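You operate a simulated robot arm through the tools that you are given. There is no shell and no other tool.

You run a simulated two-armed robot. Do the job below in one go: nothing can be reset, and whatever is moved stays where it is left.

JOB
Press the 6206 C5 bearing flush into the silver cover on the press slide.
Fine: raise the handle and leave the slide pulled out.
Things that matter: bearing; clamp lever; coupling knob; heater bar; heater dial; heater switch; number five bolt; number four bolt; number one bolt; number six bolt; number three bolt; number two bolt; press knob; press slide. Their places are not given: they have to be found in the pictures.

Only the result counts: the job must be done as asked and must still hold three seconds after the hand-in. Knocking over, shifting, dropping, spilling or breaking anything else fails it. A push-on lid holds only when it is set on centred and level and pressed home; a screw cap is set on level and turned clockwise until tight.

ROBOT AND FRAMES
Two 7-joint arms with fingered hands on one trunk that stands fixed in place. Base frame: the origin is at the foot of the trunk, x ahead of it, y to its left, z up. Units: cm, degrees, N and s.
The left shoulder is at [6, 16.6, 100.1], the right one opposite. With the tool pointing down near the work surface each hand reaches from about 36 to 86 cm from the base axis, measured 20 degrees to its own side. Payload 5 kg a hand.
The TCP of each hand is the grasp point between the finger pads, 3.2 cm short of the fingertips. In the tool frame z runs along the fingers and y along their closing line. The gripper opens to 16 cm; its body begins 8.9 cm behind the TCP. The gripper is a hand of 3 fingers: y runs from the thumb to the fingers, the wrist lies at [0, 0, -26.7] in the tool frame, and closing takes about 1.5 s.
Orientation is that of the tool frame in the base frame, as a unit quaternion [x, y, z, w]. With the fingers straight down and closing along the base's y, the tool's x points along the base's -x, its y along +y and its z along -z.

CONTROLS
- The arms move only by the tool step_arm. It takes "left_increments", "right_increments" or both (then of equal length, played together; a hand with none holds still); each is a list of rows, each a list of 6 numbers: the shift along the tool's x, y, z in units of 50 mm (1.0 is 50 mm), then the turn, a rotation vector about the tool's x, y, z in units of 5 degrees (1.0 is 5 degrees). In form: [[x, y, z, ax, ay, az], ...]. A call has 1 to 20 rows; each row shifts and turns the commanded pose from where the row before left it, along the tool's axes as they then stand. "left_fingers" and "right_fingers" are, for a hand that has rows, the opening in per cent of the stroke, from 0 (shut) to 100 (fully open), set as the call begins (left out, the last holds). A call with a number of a shift or a turn outside -1 to 1 is refused whole. Rows are played at 5 a second. More than 5 cm and 8.6 degrees between two rows, or a gripper value outside its range, and nothing of the call is played. A pose out of reach is approached as far as the arm can. The call stops where the force on the tool passes 70 N (or 10 N more than at its start, if that is more) or the arm is blocked; 0.2 s more then pass. Each finger travels about 4.5 cm/s and halts on what it meets, pressing with about 31 N; the grip force reading is that of the motor and also rises with nothing between the fingers. The clock runs only during rows and for 0.2 s after the last one: add rows that do not move to give the fingers time. It gives the time, the measured TCP pose, the force on the tool (base axes), the opening and the grip force at its end, in the units of the frame above (readings bear some noise), with the torque about the TCP (base axes, N m) and any sound that the robot's microphone picked up.
- Cameras (640 x 400 px; columns grow to the right, rows downward): "scene" is now at [4.38, -3.95, 166.95]; the picture's right is [-0.50, -0.86, -0.00], its down [-0.46, 0.27, -0.85] and it looks along [0.73, -0.43, -0.53] (base axes); focal length 255 px, centre (320, 200). "left" rides on the left gripper at [-6.5, -0.4, -11.6] in its tool frame; the picture's right is [0.06, -1.00, 0.00], its down [0.87, 0.05, -0.49] and it looks along [0.49, 0.03, 0.87] (tool axes); focal length 261 px, centre (320, 200). "right" rides on the right gripper at [6.5, -0.4, -11.6] in its tool frame; the picture's right is [0.06, 1.00, 0.00], its down [-0.87, 0.05, -0.49] and it looks along [-0.49, 0.03, 0.87] (tool axes); focal length 261 px, centre (320, 200).
- get_image(camera): a new picture of that camera. The clock stands still meanwhile.
- lift_body(by): slides the trunk up (or, below 0, down) by that many cm; the arms and the scene camera ride with it, the base frame stays. It gives what a move gives, with no picture.
- finger_targets(finger1, finger2, thumb_bend, hand): sets how far each is bent, from 0 (flat) to 1 (curled in); at 0.3 the hand is open as for a grip, at 0.7 the pads meet at the TCP. One left out holds its place. A second passes; each finger stops where it meets its share of the squeeze, and holds until it gets a number again. A gripper value or a shape takes the hand back. It gives what a move gives, with no picture; readings hold the bend of each and the force on the fingers (four entries, about 0 where the hand has none), thumb and palm.
- set_grasp(shape, hand): the hand has 3 fingers and takes this shape, open, in about a second: jaw (thumb against the fingers, like two jaws); tri (thumb and two fingers); tip (a fingertip pinch); poke (one finger out to press); point (the index stretched); flat (the hand flat); cup (the hand cupped); fist (a fist). The gripper value then closes the fingers along that shape, each until it touches; the sizes above hold for jaw. It gives what a move gives, with no picture.
- pan_tilt(pan, tilt): turns the head with the scene camera to pan (to the left, within 86 degrees either way) and tilt (down, from -29 to 69), counted from straight ahead of the robot. It gives what a move gives.
- measure_at(camera, pixels): for up to 12 pixels [column, row] of the newest picture of that camera ("zoom" is the newest enlarged one), the place [x, y, z] in the base frame of the surface seen there, good to about 0.2 cm, but the place of the scene camera against the robot may be out by one fixed shift of up to 1.2 cm in any direction. The clock stands still meanwhile.
- close_up(camera, box): a new picture of the part [left, top, right, bottom] of that camera's present view, enlarged. The clock stands still meanwhile.
- finish_job(): hands the job in; it is judged then, once.

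Unless the task says otherwise, let go and move clear before handing in.

The tools are called after "Emit:" by a JSON object that holds its "op" and its "data". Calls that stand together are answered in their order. step_arm: Moves the arms, as the interface text tells. Its arguments: {"type":"object","properties":{"left_increments":{"type":"array","items":{"type":"array","items":{"type":"number"}}},"left_fingers":{"type":"number"},"right_increments":{"type":"array","items":{"type":"array","items":{"type":"number"}}},"right_fingers":{"type":"number"}},"required":[]} The other tools are called the same way: lift_body (by) moves the trunk up or down; set_grasp (shape, hand) gives the hand a shape; finger_targets (finger1, finger2, thumb_bend, hand) moves the fingers one by one; pan_tilt (pan, tilt) turns the head that bears the scene camera; get_image (camera) takes a picture; measure_at (camera, pixels) gives the place of the surface under pixels of a picture; close_up (camera, box) takes an enlarged picture of a part of a camera's view; finish_job () hands the job in.

At the start:

```text
time: 0.0
left_tool_pos: [36.54, -3.84, 143.14]
left_tool_rot: [-0.001, 1.0, 0.0, 0.001]
left_ft_force: [-0.5, 0.0, 0.0]
left_wrist_torque: [0.02, -0.03, -0.01]
left_grip_width: 16.0
left_grasp_force: 0.0
left_shape: jaw
left_bend: [0.3, 0.3, 0.3]
left_finger forces: [0.0, 0.1, 0.1, 0.0, 0.0, 0.1]
right_tool_pos: [30.3, -33.38, 148.07]
right_tool_rot: [0.002, 1.0, 0.001, 0.0]
right_ft_force: [-1.1, -0.4, 0.1]
right_wrist_torque: [-0.01, -0.03, 0.0]
right_grip_width: 15.99
right_grasp_force: 0.0
right_shape: jaw
right_bend: [0.3, 0.3, 0.3]
right_finger forces: [0.0, 0.1, 0.1, 0.0, 0.0, 0.1]
trunk travel left (down, up): [-54.9, 4.1]
head pan, tilt (commanded): [-30.2, 32.3]
```

scene: 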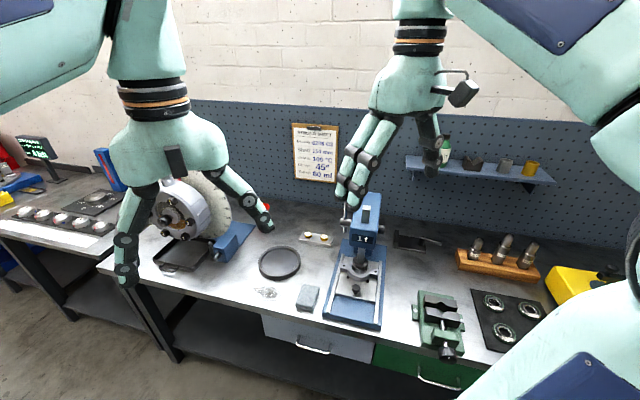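
right: 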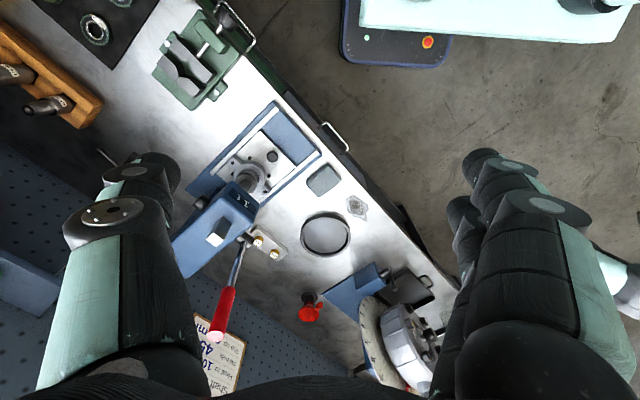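
left: 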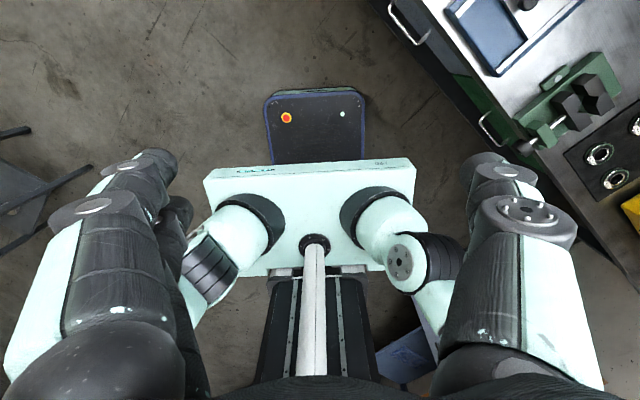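

The scene shows the blue arbor press around pixel (360,260), with bearings on a black mat near (505,310) and on the left bench near (60,220). I'll look closer at several regions.

Emit:
{"op": "close_up", "data": {"camera": "scene", "box": [280, 180, 440, 340]}}

Emit:
{"op": "close_up", "data": {"camera": "scene", "box": [440, 220, 600, 360]}}

Emit:
{"op": "close_up", "data": {"camera": "scene", "box": [0, 130, 160, 250]}}

Emit:
{"op": "close_up", "data": {"camera": "right", "box": [160, 80, 380, 350]}}

```text
2.50 times, centred on (360, 260) of scene
```

zoom: 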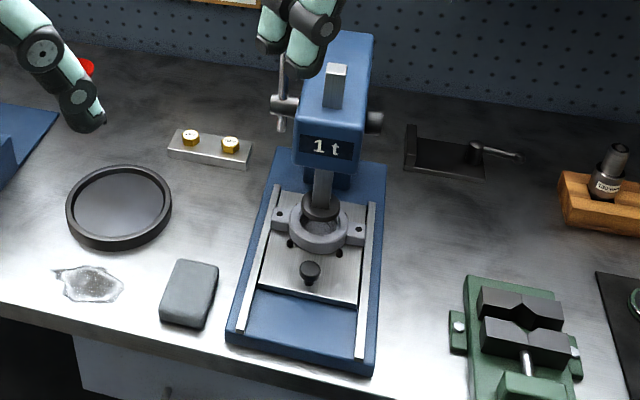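

```text
2.86 times, centred on (520, 290) of scene
```

zoom: 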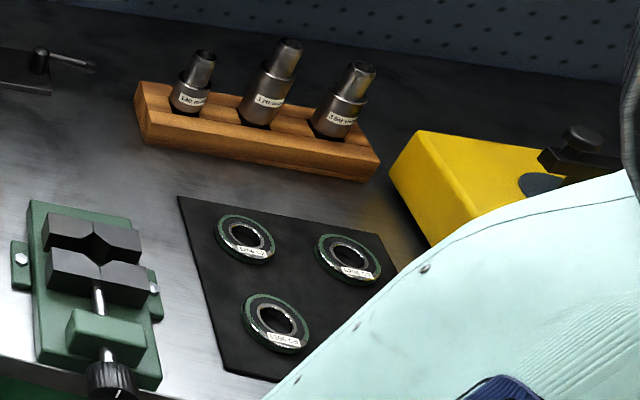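

```text
3.33 times, centred on (80, 190) of scene
```

zoom: 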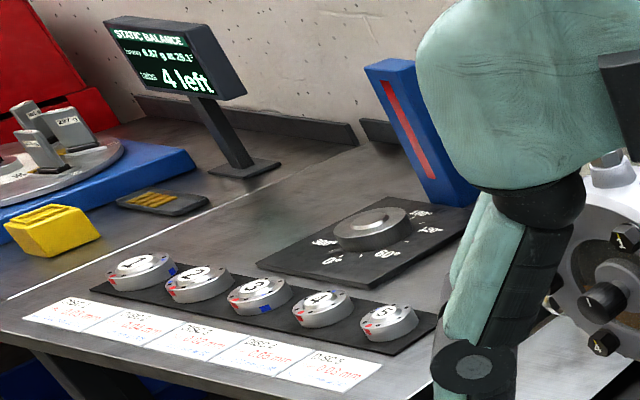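

```text
1.48 times, centred on (270, 215) of right
```

zoom: 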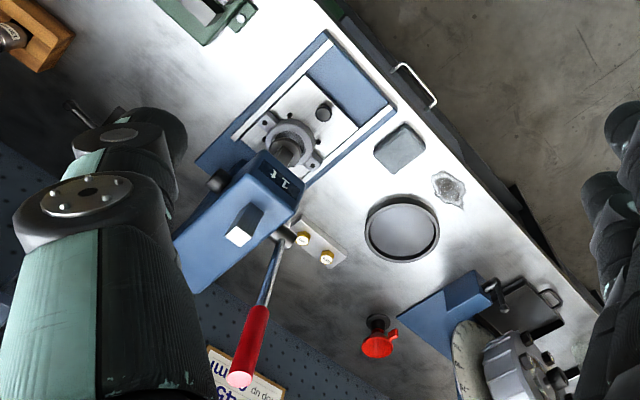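

The bearings' labels on the mat are partly hidden and small. I'll zoom in tighter and measure main places.

Emit:
{"op": "close_up", "data": {"camera": "scene", "box": [480, 285, 550, 350]}}

Emit:
{"op": "measure_at", "data": {"camera": "scene", "pixels": [[493, 302], [528, 308], [503, 331], [358, 287], [355, 272], [331, 320], [378, 328], [345, 195], [440, 300], [480, 340]]}}

Emit:
{"op": "close_up", "data": {"camera": "scene", "box": [290, 115, 345, 190]}}

Emit:
{"op": "close_up", "data": {"camera": "scene", "box": [320, 200, 400, 330]}}

```text
6.15 times, centred on (515, 318) of scene
```

zoom: 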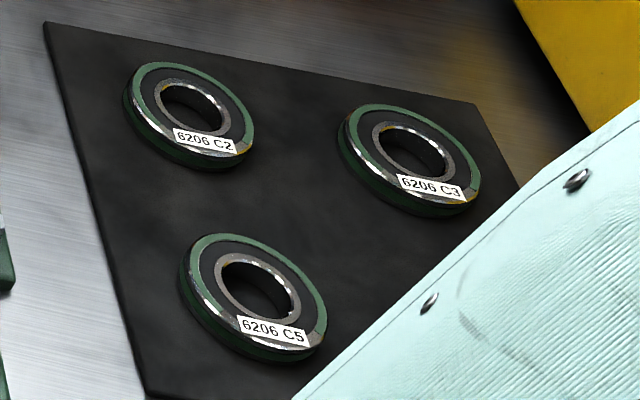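

```text
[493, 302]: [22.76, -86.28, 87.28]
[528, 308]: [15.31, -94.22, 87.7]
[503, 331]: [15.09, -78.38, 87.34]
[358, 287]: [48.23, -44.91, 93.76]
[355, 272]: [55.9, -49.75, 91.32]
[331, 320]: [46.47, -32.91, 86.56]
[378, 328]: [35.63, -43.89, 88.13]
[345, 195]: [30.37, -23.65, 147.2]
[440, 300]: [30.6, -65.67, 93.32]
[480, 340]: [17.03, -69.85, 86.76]
```

```text
5.33 times, centred on (318, 152) of scene
```

zoom: 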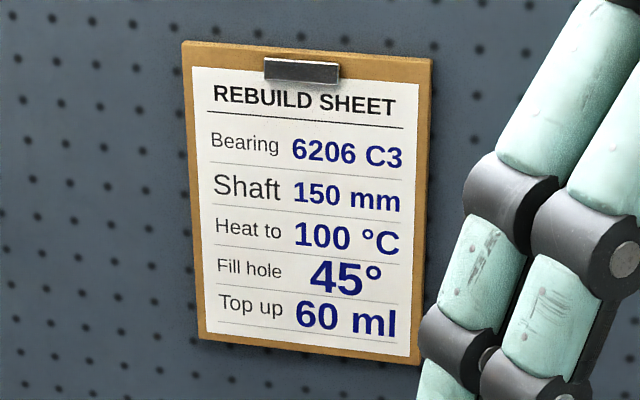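

```text
3.08 times, centred on (360, 265) of scene
```

zoom: 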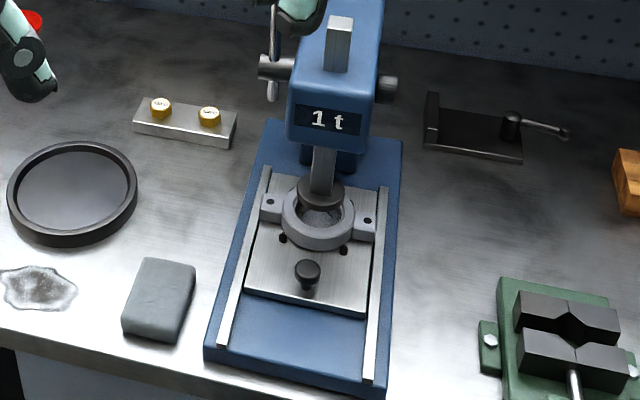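

The bearing at scene pixel (503,331) bears the label "6206 C5" and sits near [15,-78,87]; the press faces roughly the robot at (50,-47). Now I measure things with the right hand camera, whose frame is exact, to find the scene camera's shift.

Emit:
{"op": "get_image", "data": {"camera": "right"}}

Emit:
{"op": "measure_at", "data": {"camera": "right", "pixels": [[249, 177], [272, 157], [258, 200], [215, 325], [245, 240], [228, 200], [323, 180], [325, 233], [320, 155], [277, 103], [200, 195], [95, 28]]}}

Emit:
{"op": "close_up", "data": {"camera": "right", "box": [190, 100, 330, 220]}}

Emit:
{"op": "measure_at", "data": {"camera": "scene", "pixels": [[308, 298], [280, 263], [364, 240], [357, 290], [382, 262], [352, 210]]}}

```text
taken
```

right: 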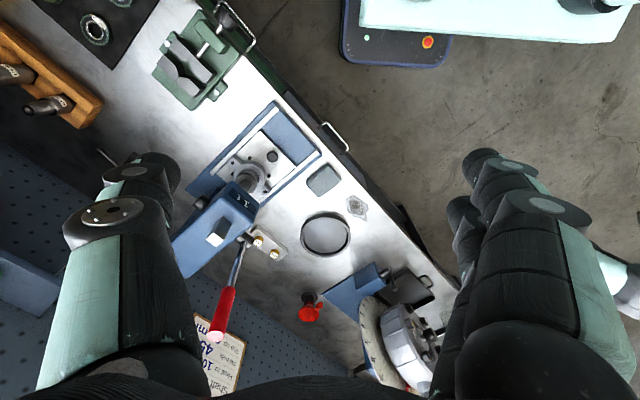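

```text
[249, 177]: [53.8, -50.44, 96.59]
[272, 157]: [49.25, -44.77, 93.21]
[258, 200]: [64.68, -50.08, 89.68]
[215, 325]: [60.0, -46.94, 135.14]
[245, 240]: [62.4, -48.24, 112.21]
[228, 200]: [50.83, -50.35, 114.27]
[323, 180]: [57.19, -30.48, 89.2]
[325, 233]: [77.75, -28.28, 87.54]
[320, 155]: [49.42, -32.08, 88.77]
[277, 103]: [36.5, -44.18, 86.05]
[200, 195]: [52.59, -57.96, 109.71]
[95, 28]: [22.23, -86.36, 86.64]
```

```text
3.33 times, centred on (260, 160) of right
```

zoom: 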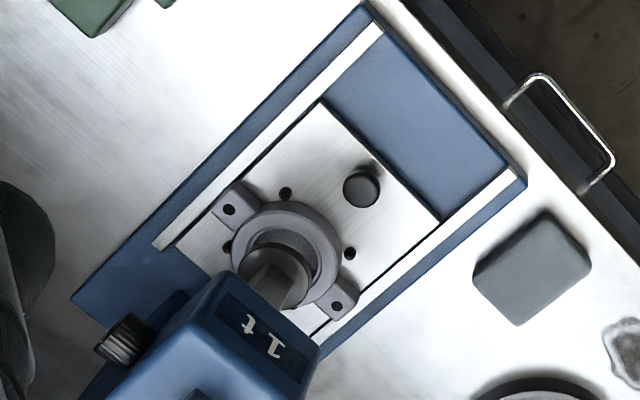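

```text
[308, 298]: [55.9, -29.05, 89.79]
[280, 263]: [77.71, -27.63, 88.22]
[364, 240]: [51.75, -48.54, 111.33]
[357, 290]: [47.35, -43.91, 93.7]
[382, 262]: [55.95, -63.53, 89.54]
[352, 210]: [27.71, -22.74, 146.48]
```

The handle (red grip at right-camera pixel (215,325)) stands up near [60,-47,135], so the ram is up; the slide knob is at about [49,-45,93]. I'll yaw the right hand 45° to square with the press and lower it in front for a closer look.

Emit:
{"op": "step_arm", "data": {"right_increments": [[0, 0, 0, 0, 0, 1], [0, 0, 0, 0, 0, 1], [0, 0, 0, 0, 0, 1], [0, 0, 0, 0, 0, 1], [0, 0, 0, 0, 0, 1], [0, 0, 0, 0, 0, 1], [0, 0, 0, 0, 0, 1], [0, 0, 0, 0, 0, 1], [0, 0, 0, 0, 0, 1], [-0.337, 0, 0.767, 0, 0, 0], [-0.337, 0, 0.767, 0, 0, 0], [-0.337, 0, 0.767, 0, 0, 0], [-0.337, 0, 0.767, 0, 0, 0], [-0.337, 0, 0.767, 0, 0, 0], [-0.337, 0, 0.767, 0, 0, 0], [0, 0, 0, 0, 0, 0], [0, 0, 0, 0, 0, 0]]}}

Emit:
{"op": "get_image", "data": {"camera": "right"}}

Emit:
{"op": "get_image", "data": {"camera": "scene"}}

```text
time: 3.6
left_tool_pos: [36.68, -3.96, 143.21]
left_tool_rot: [0.0, 1.0, 0.0, 0.0]
left_ft_force: [0.2, -0.5, 0.3]
left_wrist_torque: [0.01, 0.02, 0.0]
left_grip_width: 15.98
left_grasp_force: 0.0
left_shape: jaw
left_bend: [0.3, 0.3, 0.3]
left_finger forces: [0.0, 0.0, 0.0, 0.1, 0.1, 0.1]
right_tool_pos: [37.59, -40.6, 125.04]
right_tool_rot: [0.384, 0.923, 0.0, 0.001]
right_ft_force: [0.3, -0.4, 0.4]
right_wrist_torque: [-0.06, 0.01, -0.02]
right_grip_width: 16.01
right_grasp_force: 0.0
right_shape: jaw
right_bend: [0.3, 0.3, 0.3]
right_finger forces: [0.1, 0.0, 0.1, 0.1, 0.1, 0.1]
trunk travel left (down, up): [-54.9, 4.1]
head pan, tilt (commanded): [-30.2, 32.3]
```

```text
taken
```

right: 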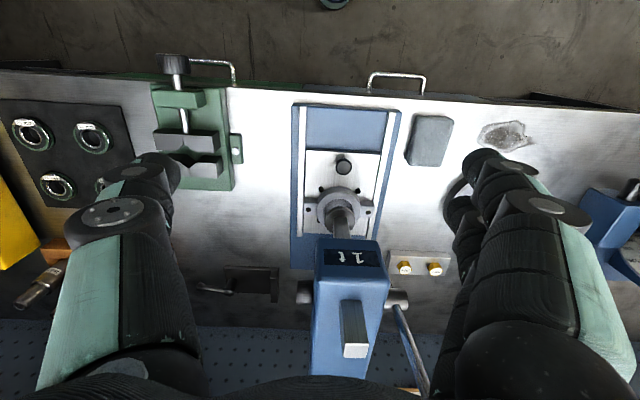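

```text
taken
```

scene: 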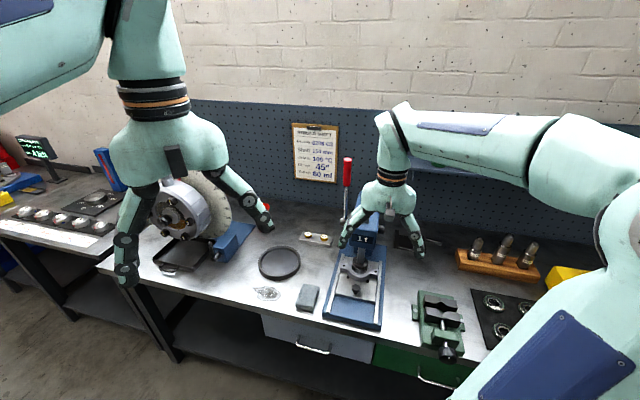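

Now the right picture shows the press squarely, knob at (343,166), cover at (340,205), pusher, and four bearings at (32,132), (90,137), (55,185), (105,185). I'll zoom and measure.

Emit:
{"op": "close_up", "data": {"camera": "right", "box": [280, 90, 420, 250]}}

Emit:
{"op": "measure_at", "data": {"camera": "right", "pixels": [[343, 166], [340, 193], [308, 213], [370, 212], [310, 160], [343, 225], [345, 258], [295, 110], [400, 112], [320, 153], [342, 120], [379, 153]]}}

Emit:
{"op": "close_up", "data": {"camera": "right", "box": [0, 90, 140, 210]}}

Emit:
{"op": "close_up", "data": {"camera": "scene", "box": [310, 140, 420, 330]}}

Emit:
{"op": "measure_at", "data": {"camera": "scene", "pixels": [[347, 160], [347, 183], [345, 205], [346, 218], [358, 287], [366, 241]]}}

```text
2.50 times, centred on (350, 170) of right
```

zoom: 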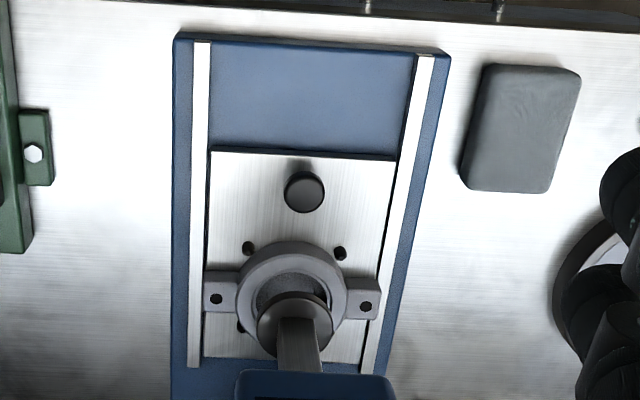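

```text
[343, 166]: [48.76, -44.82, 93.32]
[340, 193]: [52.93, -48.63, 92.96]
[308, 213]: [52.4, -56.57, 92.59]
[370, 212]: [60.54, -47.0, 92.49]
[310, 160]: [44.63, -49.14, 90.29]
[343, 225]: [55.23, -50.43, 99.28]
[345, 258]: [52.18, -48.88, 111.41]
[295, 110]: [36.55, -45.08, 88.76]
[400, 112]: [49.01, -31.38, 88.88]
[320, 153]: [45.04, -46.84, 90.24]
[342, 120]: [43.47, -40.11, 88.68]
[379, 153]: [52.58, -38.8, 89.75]
```

```text
3.33 times, centred on (70, 150) of right
```

zoom: 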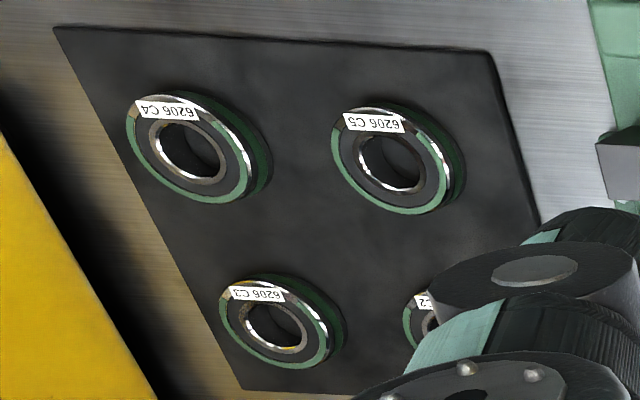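

```text
2.11 times, centred on (365, 235) of scene
```

zoom: 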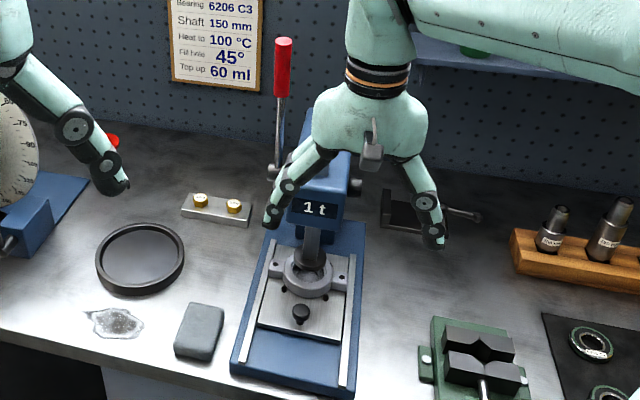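

```text
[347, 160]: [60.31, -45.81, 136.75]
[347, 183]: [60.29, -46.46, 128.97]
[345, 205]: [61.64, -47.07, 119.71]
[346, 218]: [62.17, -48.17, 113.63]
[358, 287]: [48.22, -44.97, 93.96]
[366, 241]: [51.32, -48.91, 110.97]
```

Labels confirm: C5 is the bearing at right-picture (90,137). Cover centre is about [56.5,-51.8,93], knob [48.8,-44.8,93.3], slide plate z≈90.2. I'll tilt the right hand, narrow the fingers and move to a pre-grasp above the knob.

Emit:
{"op": "step_arm", "data": {"right_increments": [[0, 0, 0, 0, 0, -0.44], [0, 0, 0, 0, -1, 0], [0, 0, 0, 0, -1, 0], [0, 0, 0, 0, -1, 0], [0, 0, 0, 0, -1, 0], [0, 0, 0, 0, -1, 0], [0, 0, 0, 0, -1, 0], [0.27, 0.178, 0.814, 0, 0, 0], [0.27, 0.178, 0.814, 0, 0, 0], [0.27, 0.178, 0.814, 0, 0, 0], [0.27, 0.178, 0.814, 0, 0, 0], [0.27, 0.178, 0.814, 0, 0, 0], [0, 0, 0, 0, 0, 0], [0, 0, 0, 0, 0, 0]], "right_fingers": 45}}

Emit:
{"op": "get_image", "data": {"camera": "right"}}

Emit:
{"op": "get_image", "data": {"camera": "scene"}}

```text
time: 6.6
left_tool_pos: [36.66, -4.02, 143.15]
left_tool_rot: [0.0, 1.0, 0.0, 0.001]
left_ft_force: [1.3, -0.9, -1.0]
left_wrist_torque: [0.0, 0.0, 0.05]
left_grip_width: 15.99
left_grasp_force: 0.0
left_shape: jaw
left_bend: [0.3, 0.3, 0.3]
left_finger forces: [0.1, 0.1, 0.0, 0.0, 0.0, 0.0]
right_tool_pos: [43.92, -40.37, 104.19]
right_tool_rot: [0.353, 0.899, -0.093, 0.241]
right_ft_force: [-0.1, 0.3, 0.3]
right_wrist_torque: [-0.03, 0.06, -0.03]
right_grip_width: 7.25
right_grasp_force: 0.0
right_shape: jaw
right_bend: [0.73, 0.73, 0.7]
right_finger forces: [0.1, 0.0, 0.0, 0.0, 0.0, 0.0]
trunk travel left (down, up): [-54.9, 4.1]
head pan, tilt (commanded): [-30.2, 32.3]
```

```text
taken
```

right: 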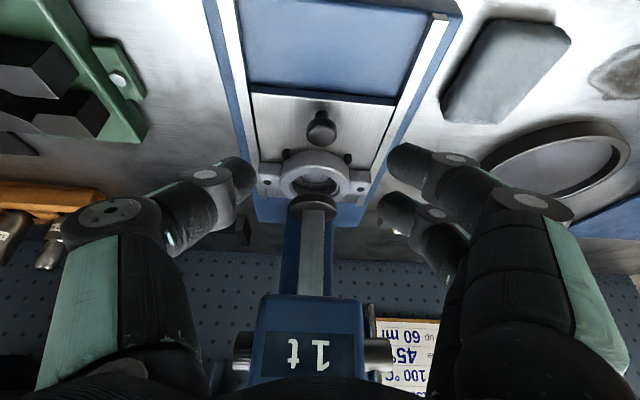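

```text
taken
```

scene: 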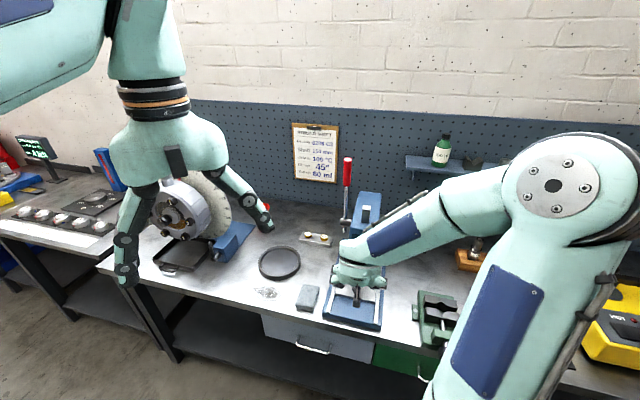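

The view is clear: knob at (322,128), cover ring at (313,170), pusher at (312,205). I'll measure these and zoom in on the cover bore.

Emit:
{"op": "close_up", "data": {"camera": "right", "box": [240, 90, 400, 230]}}

Emit:
{"op": "measure_at", "data": {"camera": "right", "pixels": [[322, 118], [322, 130], [313, 155], [285, 180], [346, 181], [315, 180], [312, 198], [255, 100], [395, 105], [266, 184], [362, 184], [314, 215]]}}

```text
2.86 times, centred on (320, 160) of right
```

zoom: 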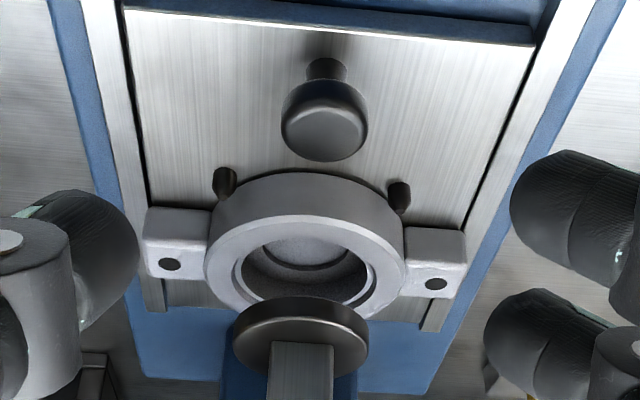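

```text
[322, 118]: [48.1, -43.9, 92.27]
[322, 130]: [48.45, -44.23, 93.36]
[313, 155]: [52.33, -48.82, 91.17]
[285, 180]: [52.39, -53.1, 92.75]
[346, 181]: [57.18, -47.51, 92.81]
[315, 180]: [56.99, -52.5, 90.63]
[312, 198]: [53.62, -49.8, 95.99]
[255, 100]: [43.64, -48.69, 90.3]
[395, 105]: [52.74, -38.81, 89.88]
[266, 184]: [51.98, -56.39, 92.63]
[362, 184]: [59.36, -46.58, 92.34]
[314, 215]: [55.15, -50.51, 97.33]
```

The knob head (2.6 cm wide, top z 93.4) is at about [48.8,-44.7]. I'll descend along the tool axis 12 cm to straddle it.

Emit:
{"op": "step_arm", "data": {"right_increments": [[0.004, 0.006, 0.48, 0, 0, 0], [0.004, 0.006, 0.48, 0, 0, 0], [0.004, 0.006, 0.48, 0, 0, 0], [0.004, 0.006, 0.48, 0, 0, 0], [0.004, 0.006, 0.48, 0, 0, 0], [0, 0, 0, 0, 0, 0]]}}

Emit:
{"op": "get_image", "data": {"camera": "right"}}

```text
time: 8.0
left_tool_pos: [36.53, -3.87, 143.34]
left_tool_rot: [0.0, 1.0, -0.001, 0.002]
left_ft_force: [0.3, 0.0, 0.3]
left_wrist_torque: [0.05, -0.03, -0.02]
left_grip_width: 16.0
left_grasp_force: 0.0
left_shape: jaw
left_bend: [0.3, 0.3, 0.3]
left_finger forces: [0.0, 0.0, 0.0, 0.1, 0.1, 0.0]
right_tool_pos: [48.18, -43.89, 93.84]
right_tool_rot: [0.354, 0.898, -0.094, 0.244]
right_ft_force: [-1.1, 2.5, 30.9]
right_wrist_torque: [1.18, -0.82, 0.04]
right_grip_width: 7.24
right_grasp_force: 0.0
right_shape: jaw
right_bend: [0.76, 0.73, 0.7]
right_finger forces: [29.9, 0.0, 0.1, 0.1, 0.0, 0.0]
trunk travel left (down, up): [-54.9, 4.1]
head pan, tilt (commanded): [-30.2, 32.3]
```

```text
taken
```

right: 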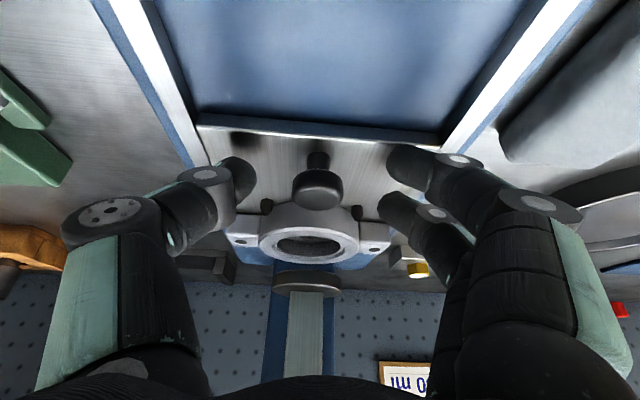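

Finger 1 reads 30 N and the tool force is +31 N upward, so a fingertip touches the plate. I'll back off 0.6 cm along the tool and then close on the knob.

Emit:
{"op": "step_arm", "data": {"right_increments": [[0, 0, -0.12, 0, 0, 0], [0, 0, 0, 0, 0, 0]]}}

Emit:
{"op": "step_arm", "data": {"right_increments": [[0, 0, 0, 0, 0, 0], [0, 0, 0, 0, 0, 0], [0, 0, 0, 0, 0, 0], [0, 0, 0, 0, 0, 0], [0, 0, 0, 0, 0, 0], [0, 0, 0, 0, 0, 0], [0, 0, 0, 0, 0, 0]], "right_fingers": 5}}

Emit:
{"op": "get_image", "data": {"camera": "right"}}

```text
time: 8.6
left_tool_pos: [36.6, -3.95, 143.07]
left_tool_rot: [0.0, 1.0, -0.001, 0.0]
left_ft_force: [0.1, -0.3, -1.2]
left_wrist_torque: [0.01, -0.02, 0.0]
left_grip_width: 15.97
left_grasp_force: 0.1
left_shape: jaw
left_bend: [0.3, 0.3, 0.3]
left_finger forces: [0.1, 0.0, 0.0, 0.0, 0.1, 0.0]
right_tool_pos: [47.92, -43.72, 94.07]
right_tool_rot: [0.352, 0.9, -0.093, 0.241]
right_ft_force: [0.8, -0.9, 7.1]
right_wrist_torque: [0.27, -0.25, -0.04]
right_grip_width: 7.24
right_grasp_force: 0.2
right_shape: jaw
right_bend: [0.74, 0.73, 0.7]
right_finger forces: [7.8, 0.0, 0.0, 0.0, 0.0, 0.0]
trunk travel left (down, up): [-54.9, 4.1]
head pan, tilt (commanded): [-30.2, 32.3]
```

```text
time: 10.2
left_tool_pos: [36.43, -3.93, 143.18]
left_tool_rot: [-0.001, 1.0, 0.0, 0.0]
left_ft_force: [0.4, -0.2, 0.4]
left_wrist_torque: [0.04, -0.01, -0.01]
left_grip_width: 15.99
left_grasp_force: 0.0
left_shape: jaw
left_bend: [0.3, 0.3, 0.3]
left_finger forces: [0.0, 0.0, 0.0, 0.0, 0.0, 0.0]
right_tool_pos: [47.83, -43.69, 94.09]
right_tool_rot: [0.354, 0.899, -0.094, 0.241]
right_ft_force: [-11.8, -5.8, -2.0]
right_wrist_torque: [-0.22, 0.29, -0.07]
right_grip_width: 1.79
right_grasp_force: 31.6
right_shape: jaw
right_bend: [0.75, 0.72, 0.7]
right_finger forces: [5.0, 16.4, 0.1, 0.1, 33.4, 0.1]
trunk travel left (down, up): [-54.9, 4.1]
head pan, tilt (commanded): [-30.2, 32.3]
```

```text
taken
```

right: 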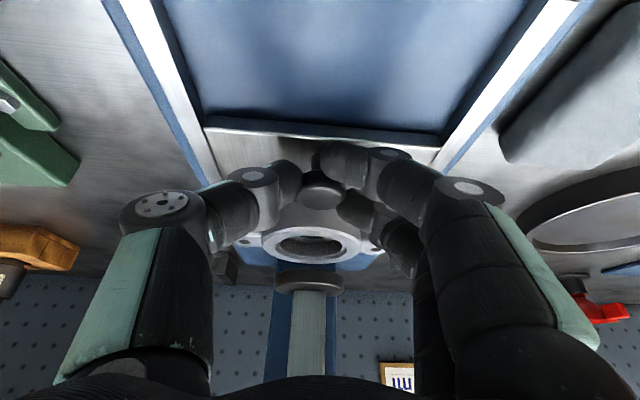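

The knob is gripped (fingers 5/16 N, thumb 33 N). Now I pull the slide straight out toward the robot in small steps.

Emit:
{"op": "step_arm", "data": {"right_increments": [[0.2, 0, -0.115, 0, 0, 0], [0.2, 0, -0.115, 0, 0, 0], [0.2, 0, -0.115, 0, 0, 0], [0.2, 0, -0.115, 0, 0, 0], [0.2, 0, -0.115, 0, 0, 0], [0, 0, 0, 0, 0, 0]]}}

Emit:
{"op": "get_image", "data": {"camera": "right"}}

```text
time: 11.6
left_tool_pos: [36.49, -4.05, 143.14]
left_tool_rot: [0.001, 1.0, 0.0, 0.0]
left_ft_force: [1.0, 1.5, 0.5]
left_wrist_torque: [0.02, -0.03, -0.01]
left_grip_width: 15.99
left_grasp_force: 0.1
left_shape: jaw
left_bend: [0.3, 0.3, 0.3]
left_finger forces: [0.1, 0.1, 0.0, 0.0, 0.1, 0.0]
right_tool_pos: [44.01, -39.85, 94.09]
right_tool_rot: [0.355, 0.899, -0.095, 0.24]
right_ft_force: [-9.1, -9.4, 8.9]
right_wrist_torque: [-0.37, 0.17, -0.09]
right_grip_width: 1.73
right_grasp_force: 30.5
right_shape: jaw
right_bend: [0.75, 0.71, 0.7]
right_finger forces: [4.7, 18.8, 0.0, 0.0, 33.7, 0.0]
trunk travel left (down, up): [-54.9, 4.1]
head pan, tilt (commanded): [-30.2, 32.3]
```

```text
taken
```

right: 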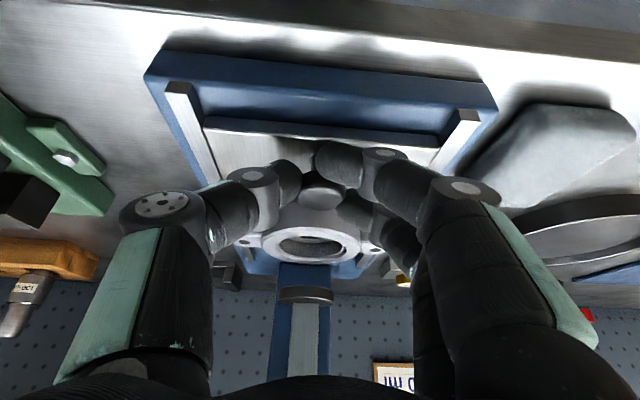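

The slide follows (moved about 5.4 cm). I'll keep pulling until it meets its stop.

Emit:
{"op": "step_arm", "data": {"right_increments": [[0.14, 0, -0.08, 0, 0, 0], [0.14, 0, -0.08, 0, 0, 0], [0.14, 0, -0.08, 0, 0, 0], [0.14, 0, -0.08, 0, 0, 0], [0, 0, 0, 0, 0, 0]]}}

Emit:
{"op": "get_image", "data": {"camera": "right"}}

```text
time: 12.8
left_tool_pos: [36.23, -4.21, 143.19]
left_tool_rot: [0.0, 1.0, 0.001, 0.001]
left_ft_force: [0.1, -0.6, -0.6]
left_wrist_torque: [-0.02, -0.02, 0.04]
left_grip_width: 15.98
left_grasp_force: 0.0
left_shape: jaw
left_bend: [0.3, 0.3, 0.3]
left_finger forces: [0.0, 0.0, 0.0, 0.0, 0.0, 0.0]
right_tool_pos: [44.04, -38.78, 94.28]
right_tool_rot: [0.357, 0.898, -0.096, 0.241]
right_ft_force: [-26.3, -25.5, 10.8]
right_wrist_torque: [-0.85, 0.75, -0.6]
right_grip_width: 1.82
right_grasp_force: 30.6
right_shape: jaw
right_bend: [0.76, 0.71, 0.7]
right_finger forces: [0.0, 8.6, 0.0, 0.0, 47.9, 0.0]
right hand out of reach, approached as far as the arm can: row 1, 2, 3, 4
trunk travel left (down, up): [-54.9, 4.1]
head pan, tilt (commanded): [-30.2, 32.3]
```

```text
taken
```

right: 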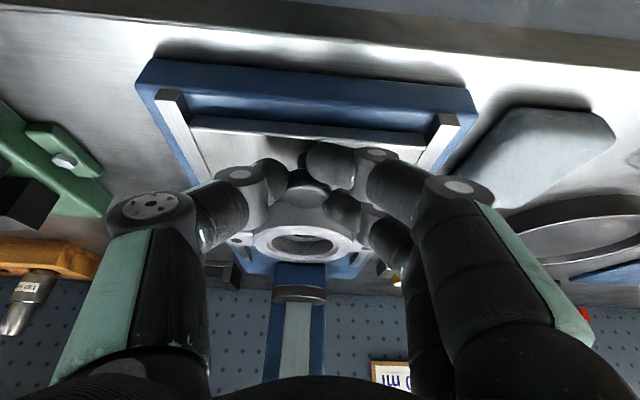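

The arm reports out of reach (wrist too close in with this 30° lean) and side force grew to about 26 N. I'll bring the hand more upright by 15° about the pads' line, which moves the wrist outward, letting the pull continue.

Emit:
{"op": "step_arm", "data": {"right_increments": [[0, 0, 0, 0, 1, 0], [0, 0, 0, 0, 1, 0], [0, 0, 0, 0, 1, 0], [0, 0, 0, 0, 0, 0]]}}

Emit:
{"op": "get_image", "data": {"camera": "right"}}

```text
time: 13.8
left_tool_pos: [36.2, -4.01, 143.29]
left_tool_rot: [0.0, 1.0, 0.0, 0.001]
left_ft_force: [0.5, 0.8, 0.3]
left_wrist_torque: [0.01, 0.01, 0.04]
left_grip_width: 16.0
left_grasp_force: 0.0
left_shape: jaw
left_bend: [0.3, 0.3, 0.3]
left_finger forces: [0.1, 0.1, 0.1, 0.0, 0.0, 0.1]
right_tool_pos: [44.0, -38.66, 94.48]
right_tool_rot: [0.365, 0.922, -0.048, 0.123]
right_ft_force: [-23.8, -24.7, 34.4]
right_wrist_torque: [-1.51, 0.61, -0.18]
right_grip_width: 2.01
right_grasp_force: 30.7
right_shape: jaw
right_bend: [0.76, 0.73, 0.7]
right_finger forces: [0.0, 15.3, 0.0, 0.1, 51.5, 0.0]
trunk travel left (down, up): [-54.9, 4.1]
head pan, tilt (commanded): [-30.2, 32.3]
```

```text
taken
```

right: 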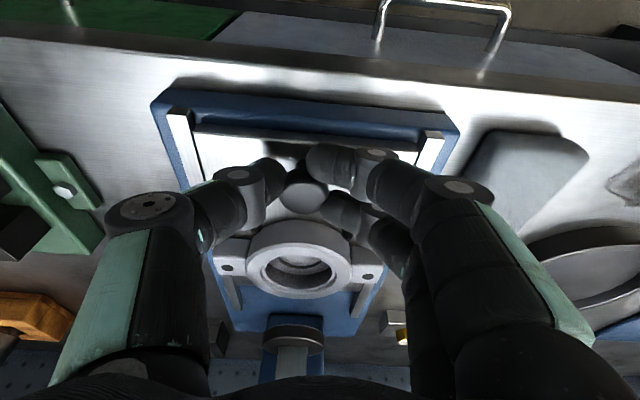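

The hand is now at 15° lean and the cover is in clear view, but there is a sideways load of ~34 N. I'll relieve it by shifting about 0.8 cm sideways, then keep pulling.

Emit:
{"op": "step_arm", "data": {"right_increments": [[0, -0.1, -0.03, 0, 0, 0], [0, -0.1, -0.02, 0, 0, 0], [0.15, 0, -0.04, 0, 0, 0], [0.15, 0, -0.04, 0, 0, 0], [0.15, 0, -0.04, 0, 0, 0], [0, 0, 0, 0, 0, 0]]}}

Emit:
{"op": "get_image", "data": {"camera": "right"}}

```text
time: 15.2
left_tool_pos: [36.58, -4.06, 143.23]
left_tool_rot: [0.0, 1.0, 0.0, -0.001]
left_ft_force: [-0.1, 0.3, 0.5]
left_wrist_torque: [-0.03, -0.01, 0.02]
left_grip_width: 15.98
left_grasp_force: 0.1
left_shape: jaw
left_bend: [0.3, 0.3, 0.3]
left_finger forces: [0.0, 0.1, 0.0, 0.0, 0.0, 0.0]
right_tool_pos: [41.9, -37.58, 94.53]
right_tool_rot: [0.362, 0.923, -0.046, 0.122]
right_ft_force: [-6.2, -3.8, 10.3]
right_wrist_torque: [-0.3, -0.13, 0.12]
right_grip_width: 1.71
right_grasp_force: 30.7
right_shape: jaw
right_bend: [0.76, 0.73, 0.7]
right_finger forces: [0.1, 23.1, 0.0, 0.1, 27.5, 0.0]
trunk travel left (down, up): [-54.9, 4.1]
head pan, tilt (commanded): [-30.2, 32.3]
```

```text
taken
```

right: 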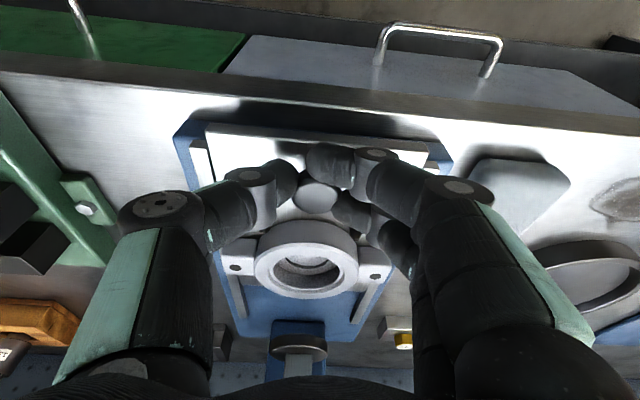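

Forces relaxed and the slide has come further; the cover at (308,258) is now well in front of the ram. I'll pull a little more to find the stop.

Emit:
{"op": "step_arm", "data": {"right_increments": [[0.12, 0, -0.032, 0, 0, 0], [0.12, 0, -0.032, 0, 0, 0], [0.12, 0, -0.032, 0, 0, 0], [0, 0, 0, 0, 0, 0]]}}

Emit:
{"op": "get_image", "data": {"camera": "right"}}

```text
time: 16.2
left_tool_pos: [36.56, -3.95, 143.16]
left_tool_rot: [0.0, 1.0, 0.0, 0.0]
left_ft_force: [0.4, 0.1, 0.1]
left_wrist_torque: [0.0, 0.02, -0.02]
left_grip_width: 15.99
left_grasp_force: 0.0
left_shape: jaw
left_bend: [0.3, 0.3, 0.3]
left_finger forces: [0.0, 0.0, 0.0, 0.0, 0.1, 0.0]
right_tool_pos: [40.56, -36.44, 94.51]
right_tool_rot: [0.362, 0.923, -0.046, 0.123]
right_ft_force: [-4.2, -3.2, 7.9]
right_wrist_torque: [-0.23, -0.15, 0.14]
right_grip_width: 1.67
right_grasp_force: 31.0
right_shape: jaw
right_bend: [0.76, 0.73, 0.7]
right_finger forces: [0.1, 23.6, 0.1, 0.1, 25.9, 0.0]
trunk travel left (down, up): [-54.9, 4.1]
head pan, tilt (commanded): [-30.2, 32.3]
```

```text
taken
```

right: 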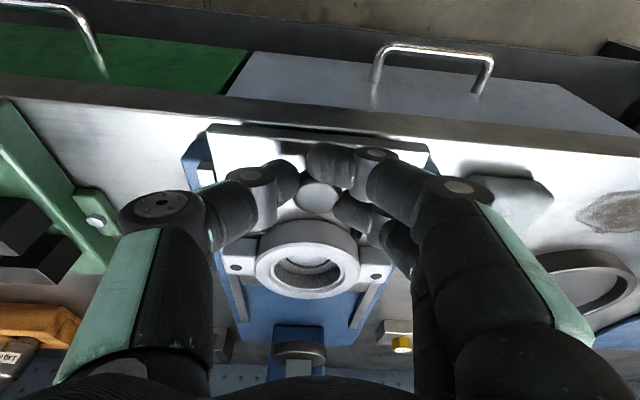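

Total slide travel is 10.3 cm along exactly (-0.707, 0.707), with low force. I'll pull a bit further to check for a stop.

Emit:
{"op": "step_arm", "data": {"right_increments": [[0.1, 0.003, -0.027, 0, 0, 0], [0.1, 0.003, -0.027, 0, 0, 0], [0.1, 0.003, -0.027, 0, 0, 0], [0, 0, 0, 0, 0, 0]]}}

Emit:
{"op": "get_image", "data": {"camera": "right"}}

```text
time: 17.2
left_tool_pos: [36.47, -4.01, 143.17]
left_tool_rot: [0.001, 1.0, 0.0, 0.0]
left_ft_force: [-0.6, 0.2, -0.3]
left_wrist_torque: [-0.01, -0.01, 0.02]
left_grip_width: 15.99
left_grasp_force: 0.1
left_shape: jaw
left_bend: [0.3, 0.3, 0.3]
left_finger forces: [0.0, 0.0, 0.0, 0.1, 0.1, 0.1]
right_tool_pos: [39.47, -35.08, 94.6]
right_tool_rot: [0.362, 0.923, -0.046, 0.122]
right_ft_force: [-6.6, -6.0, 1.0]
right_wrist_torque: [-0.22, -0.05, 0.07]
right_grip_width: 1.68
right_grasp_force: 31.1
right_shape: jaw
right_bend: [0.76, 0.73, 0.7]
right_finger forces: [0.0, 20.6, 0.1, 0.0, 25.5, 0.0]
trunk travel left (down, up): [-54.9, 4.1]
head pan, tilt (commanded): [-30.2, 32.3]
```

```text
taken
```

right: 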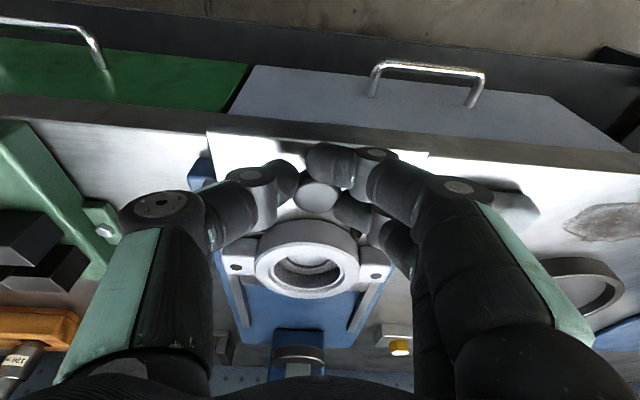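

Slide has come 12 cm and still no stop; another small pull to find it.

Emit:
{"op": "step_arm", "data": {"right_increments": [[0.08, 0.003, -0.021, 0, 0, 0], [0.08, 0.003, -0.021, 0, 0, 0], [0.08, 0.003, -0.021, 0, 0, 0], [0.08, 0.003, -0.021, 0, 0, 0], [0, 0, 0, 0, 0, 0]]}}

Emit:
{"op": "get_image", "data": {"camera": "right"}}

```text
time: 18.4
left_tool_pos: [36.43, -4.06, 143.29]
left_tool_rot: [0.0, 1.0, 0.0, 0.002]
left_ft_force: [0.4, 0.0, 0.1]
left_wrist_torque: [0.0, 0.0, 0.0]
left_grip_width: 15.96
left_grasp_force: 0.0
left_shape: jaw
left_bend: [0.3, 0.3, 0.3]
left_finger forces: [0.0, 0.0, 0.0, 0.0, 0.0, 0.0]
right_tool_pos: [39.18, -34.83, 94.43]
right_tool_rot: [0.362, 0.923, -0.046, 0.122]
right_ft_force: [-11.0, -7.3, 10.2]
right_wrist_torque: [-0.37, 0.01, 0.02]
right_grip_width: 1.71
right_grasp_force: 31.1
right_shape: jaw
right_bend: [0.76, 0.73, 0.7]
right_finger forces: [0.0, 20.8, 0.0, 0.1, 31.3, 0.0]
right hand out of reach, approached as far as the arm can: row 2, 3, 4
trunk travel left (down, up): [-54.9, 4.1]
head pan, tilt (commanded): [-30.2, 32.3]
```

```text
taken
```

right: 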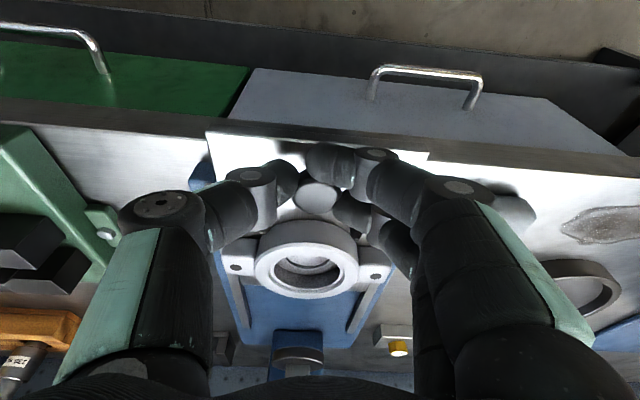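

The slide is out about 12.4 cm, enough for loading; reach limit again. I'll release the knob and retreat upward.

Emit:
{"op": "step_arm", "data": {"right_increments": [[0, 0, 0, 0, 0, 0], [0, 0, 0, 0, 0, 0], [0, 0, -0.1, 0, 0, 0], [0, 0, -0.3, 0, 0, 0], [0, 0, -0.6, 0, 0, 0], [0, 0, -0.8, 0, 0, 0], [0, 0, -0.8, 0, 0, 0], [0, 0, -0.8, 0, 0, 0], [0, 0, 0, 0, 0, 0]], "right_fingers": 45}}

Emit:
{"op": "get_image", "data": {"camera": "right"}}

Emit:
{"op": "get_image", "data": {"camera": "scene"}}

```text
time: 20.4
left_tool_pos: [36.62, -3.95, 143.17]
left_tool_rot: [0.0, 1.0, 0.0, -0.001]
left_ft_force: [0.4, -0.1, -0.3]
left_wrist_torque: [0.03, 0.01, 0.05]
left_grip_width: 15.97
left_grasp_force: 0.1
left_shape: jaw
left_bend: [0.3, 0.3, 0.3]
left_finger forces: [0.0, 0.0, 0.0, 0.0, 0.0, 0.0]
right_tool_pos: [36.04, -31.76, 111.08]
right_tool_rot: [0.362, 0.923, -0.047, 0.122]
right_ft_force: [-0.1, -0.2, 0.5]
right_wrist_torque: [0.03, 0.0, 0.04]
right_grip_width: 7.15
right_grasp_force: 0.0
right_shape: jaw
right_bend: [0.73, 0.73, 0.7]
right_finger forces: [0.0, 0.0, 0.0, 0.0, 0.0, 0.0]
trunk travel left (down, up): [-54.9, 4.1]
head pan, tilt (commanded): [-30.2, 32.3]
```

```text
taken
```

right: 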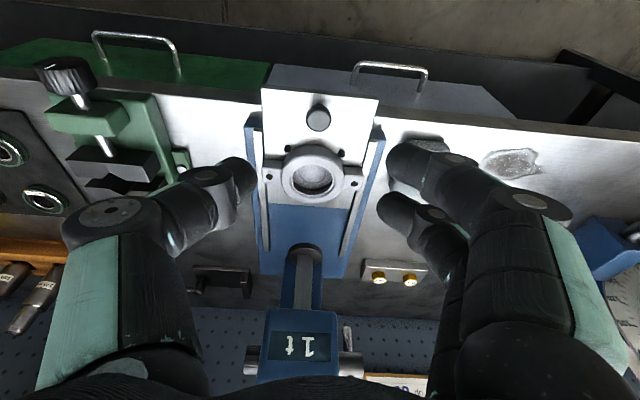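

```text
taken
```

scene: 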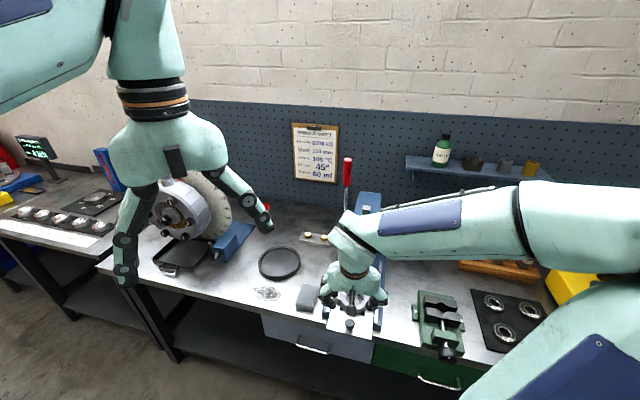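

The slide is out with the cover in the open at right-picture (312,175). I'll zoom and measure the cover rim and bore precisely.

Emit:
{"op": "close_up", "data": {"camera": "right", "box": [250, 120, 380, 220]}}

Emit:
{"op": "measure_at", "data": {"camera": "right", "pixels": [[312, 153], [312, 203], [282, 178], [343, 176], [291, 158], [333, 157], [287, 193], [338, 191], [312, 178], [269, 178], [354, 184], [318, 115]]}}

```text
4.00 times, centred on (315, 170) of right
```

zoom: 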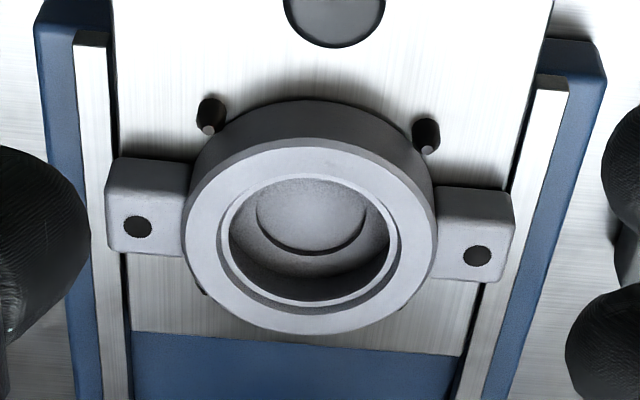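

```text
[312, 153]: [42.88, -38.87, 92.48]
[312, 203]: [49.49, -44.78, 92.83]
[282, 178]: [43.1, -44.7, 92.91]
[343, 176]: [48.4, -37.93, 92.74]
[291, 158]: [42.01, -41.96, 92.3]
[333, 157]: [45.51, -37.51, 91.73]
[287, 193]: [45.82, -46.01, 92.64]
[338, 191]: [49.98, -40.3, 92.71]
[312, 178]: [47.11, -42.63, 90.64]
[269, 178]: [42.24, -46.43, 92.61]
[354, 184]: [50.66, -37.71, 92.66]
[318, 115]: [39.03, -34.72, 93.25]
```

I'll measure points along the ring's top face in the zoomed picture to fit its centre.

Emit:
{"op": "measure_at", "data": {"camera": "zoom", "pixels": [[204, 235], [419, 240], [312, 156], [310, 319], [240, 180], [382, 180], [238, 295], [384, 297], [312, 200], [330, 285], [138, 228], [477, 256]]}}

Emit:
{"op": "close_up", "data": {"camera": "scene", "box": [310, 270, 390, 350]}}

```text
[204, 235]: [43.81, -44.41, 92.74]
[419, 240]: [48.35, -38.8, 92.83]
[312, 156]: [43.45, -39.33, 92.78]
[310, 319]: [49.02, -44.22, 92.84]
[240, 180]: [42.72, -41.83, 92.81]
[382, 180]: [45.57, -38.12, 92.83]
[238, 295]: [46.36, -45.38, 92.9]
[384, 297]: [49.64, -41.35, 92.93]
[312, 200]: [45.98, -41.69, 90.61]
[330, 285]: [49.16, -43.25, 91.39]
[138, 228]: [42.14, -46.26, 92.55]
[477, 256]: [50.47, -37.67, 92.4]
```

```text
5.00 times, centred on (350, 310) of scene
```

zoom: 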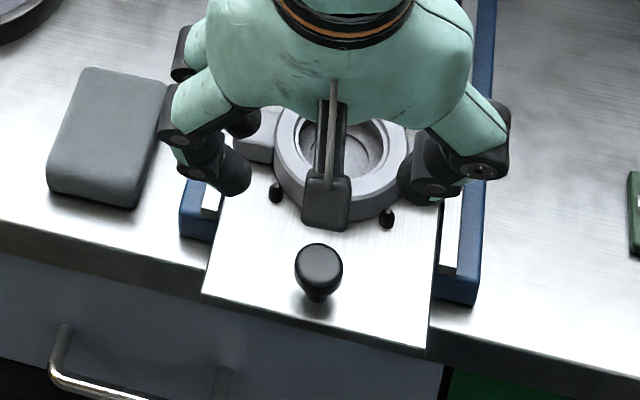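

The ring fit gives the cover centre at about [46.1,-41.7], top z 92.83, bore radius ≈3.1 cm. Now I'll bring the right hand upright and move over the C5 bearing near [15,-78].

Emit:
{"op": "step_arm", "data": {"right_increments": [[0, 0, 0, 0, 1, 0], [0, 0, 0, 0, 1, 0], [0, 0, 0, 0, 0.9, 0], [0, 0, 0, 0, 0, 0.44], [-0.303, -0.787, 0.083, 0, 0, 0], [-0.303, -0.787, 0.083, 0, 0, 0], [-0.303, -0.787, 0.083, 0, 0, 0], [-0.303, -0.787, 0.083, 0, 0, 0], [-0.303, -0.787, 0.083, 0, 0, 0], [-0.303, -0.787, 0.083, 0, 0, 0], [-0.303, -0.787, 0.083, 0, 0, 0], [-0.303, -0.787, 0.083, 0, 0, 0], [-0.303, -0.787, 0.083, 0, 0, 0], [-0.303, -0.787, 0.083, 0, 0, 0], [-0.303, -0.787, 0.083, 0, 0, 0], [-0.303, -0.787, 0.083, 0, 0, 0], [0, 0, 0, 0, 0, 0], [0, 0, 0, 0, 0, 0]], "right_fingers": 56}}

Emit:
{"op": "get_image", "data": {"camera": "right"}}

Emit:
{"op": "get_image", "data": {"camera": "scene"}}

```text
time: 24.2
left_tool_pos: [36.61, -4.13, 143.06]
left_tool_rot: [0.0, 1.0, 0.0, 0.0]
left_ft_force: [-0.1, -0.2, 1.2]
left_wrist_torque: [0.03, -0.01, 0.04]
left_grip_width: 16.0
left_grasp_force: 0.1
left_shape: jaw
left_bend: [0.3, 0.3, 0.3]
left_finger forces: [0.1, 0.1, 0.0, 0.0, 0.0, 0.1]
right_tool_pos: [15.51, -77.97, 105.9]
right_tool_rot: [0.383, 0.924, -0.001, 0.005]
right_ft_force: [-0.5, 0.2, 0.0]
right_wrist_torque: [0.0, -0.02, 0.01]
right_grip_width: 8.92
right_grasp_force: 0.0
right_shape: jaw
right_bend: [0.72, 0.72, 0.7]
right_finger forces: [0.0, 0.0, 0.0, 0.0, 0.1, 0.0]
trunk travel left (down, up): [-54.9, 4.1]
head pan, tilt (commanded): [-30.2, 32.3]
```

```text
taken
```

right: 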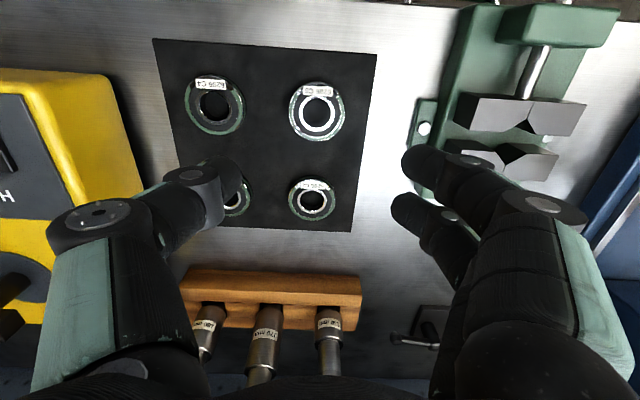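

```text
taken
```

scene: 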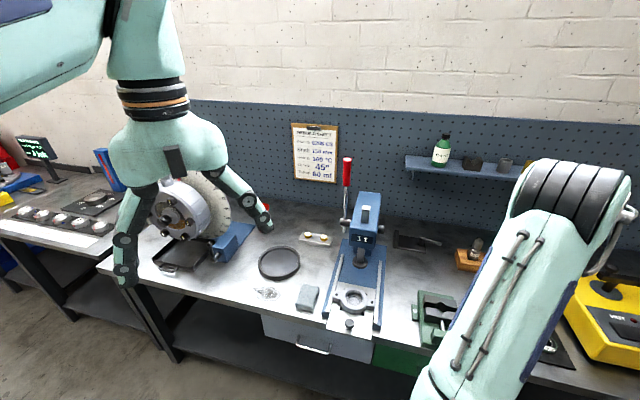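

C5 is the bearing at right-picture (317,108). I'll zoom and measure its rim to fit its centre, plus the mat.

Emit:
{"op": "close_up", "data": {"camera": "right", "box": [270, 70, 366, 150]}}

Emit:
{"op": "measure_at", "data": {"camera": "right", "pixels": [[317, 86], [316, 136], [292, 111], [341, 110], [300, 93], [334, 93], [300, 130], [334, 129], [317, 111], [260, 60], [360, 60], [265, 150]]}}

```text
5.00 times, centred on (318, 110) of right
```

zoom: 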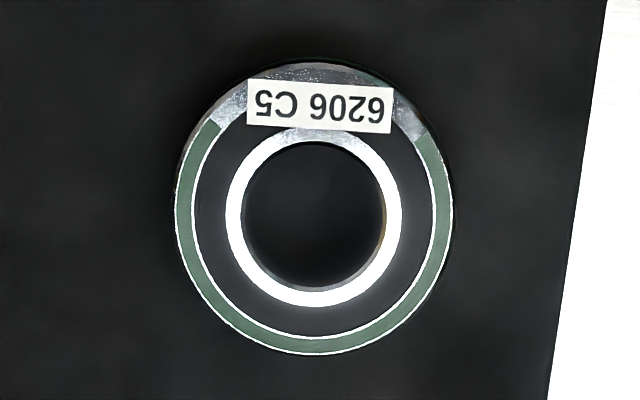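

```text
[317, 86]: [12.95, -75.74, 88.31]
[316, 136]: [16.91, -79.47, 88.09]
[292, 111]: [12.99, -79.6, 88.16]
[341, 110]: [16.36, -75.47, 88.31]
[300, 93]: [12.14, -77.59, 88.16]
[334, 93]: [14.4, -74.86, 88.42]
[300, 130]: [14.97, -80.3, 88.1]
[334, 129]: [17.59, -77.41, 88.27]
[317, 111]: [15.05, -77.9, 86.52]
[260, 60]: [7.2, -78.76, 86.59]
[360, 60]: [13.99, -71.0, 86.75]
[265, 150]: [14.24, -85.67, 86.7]
```

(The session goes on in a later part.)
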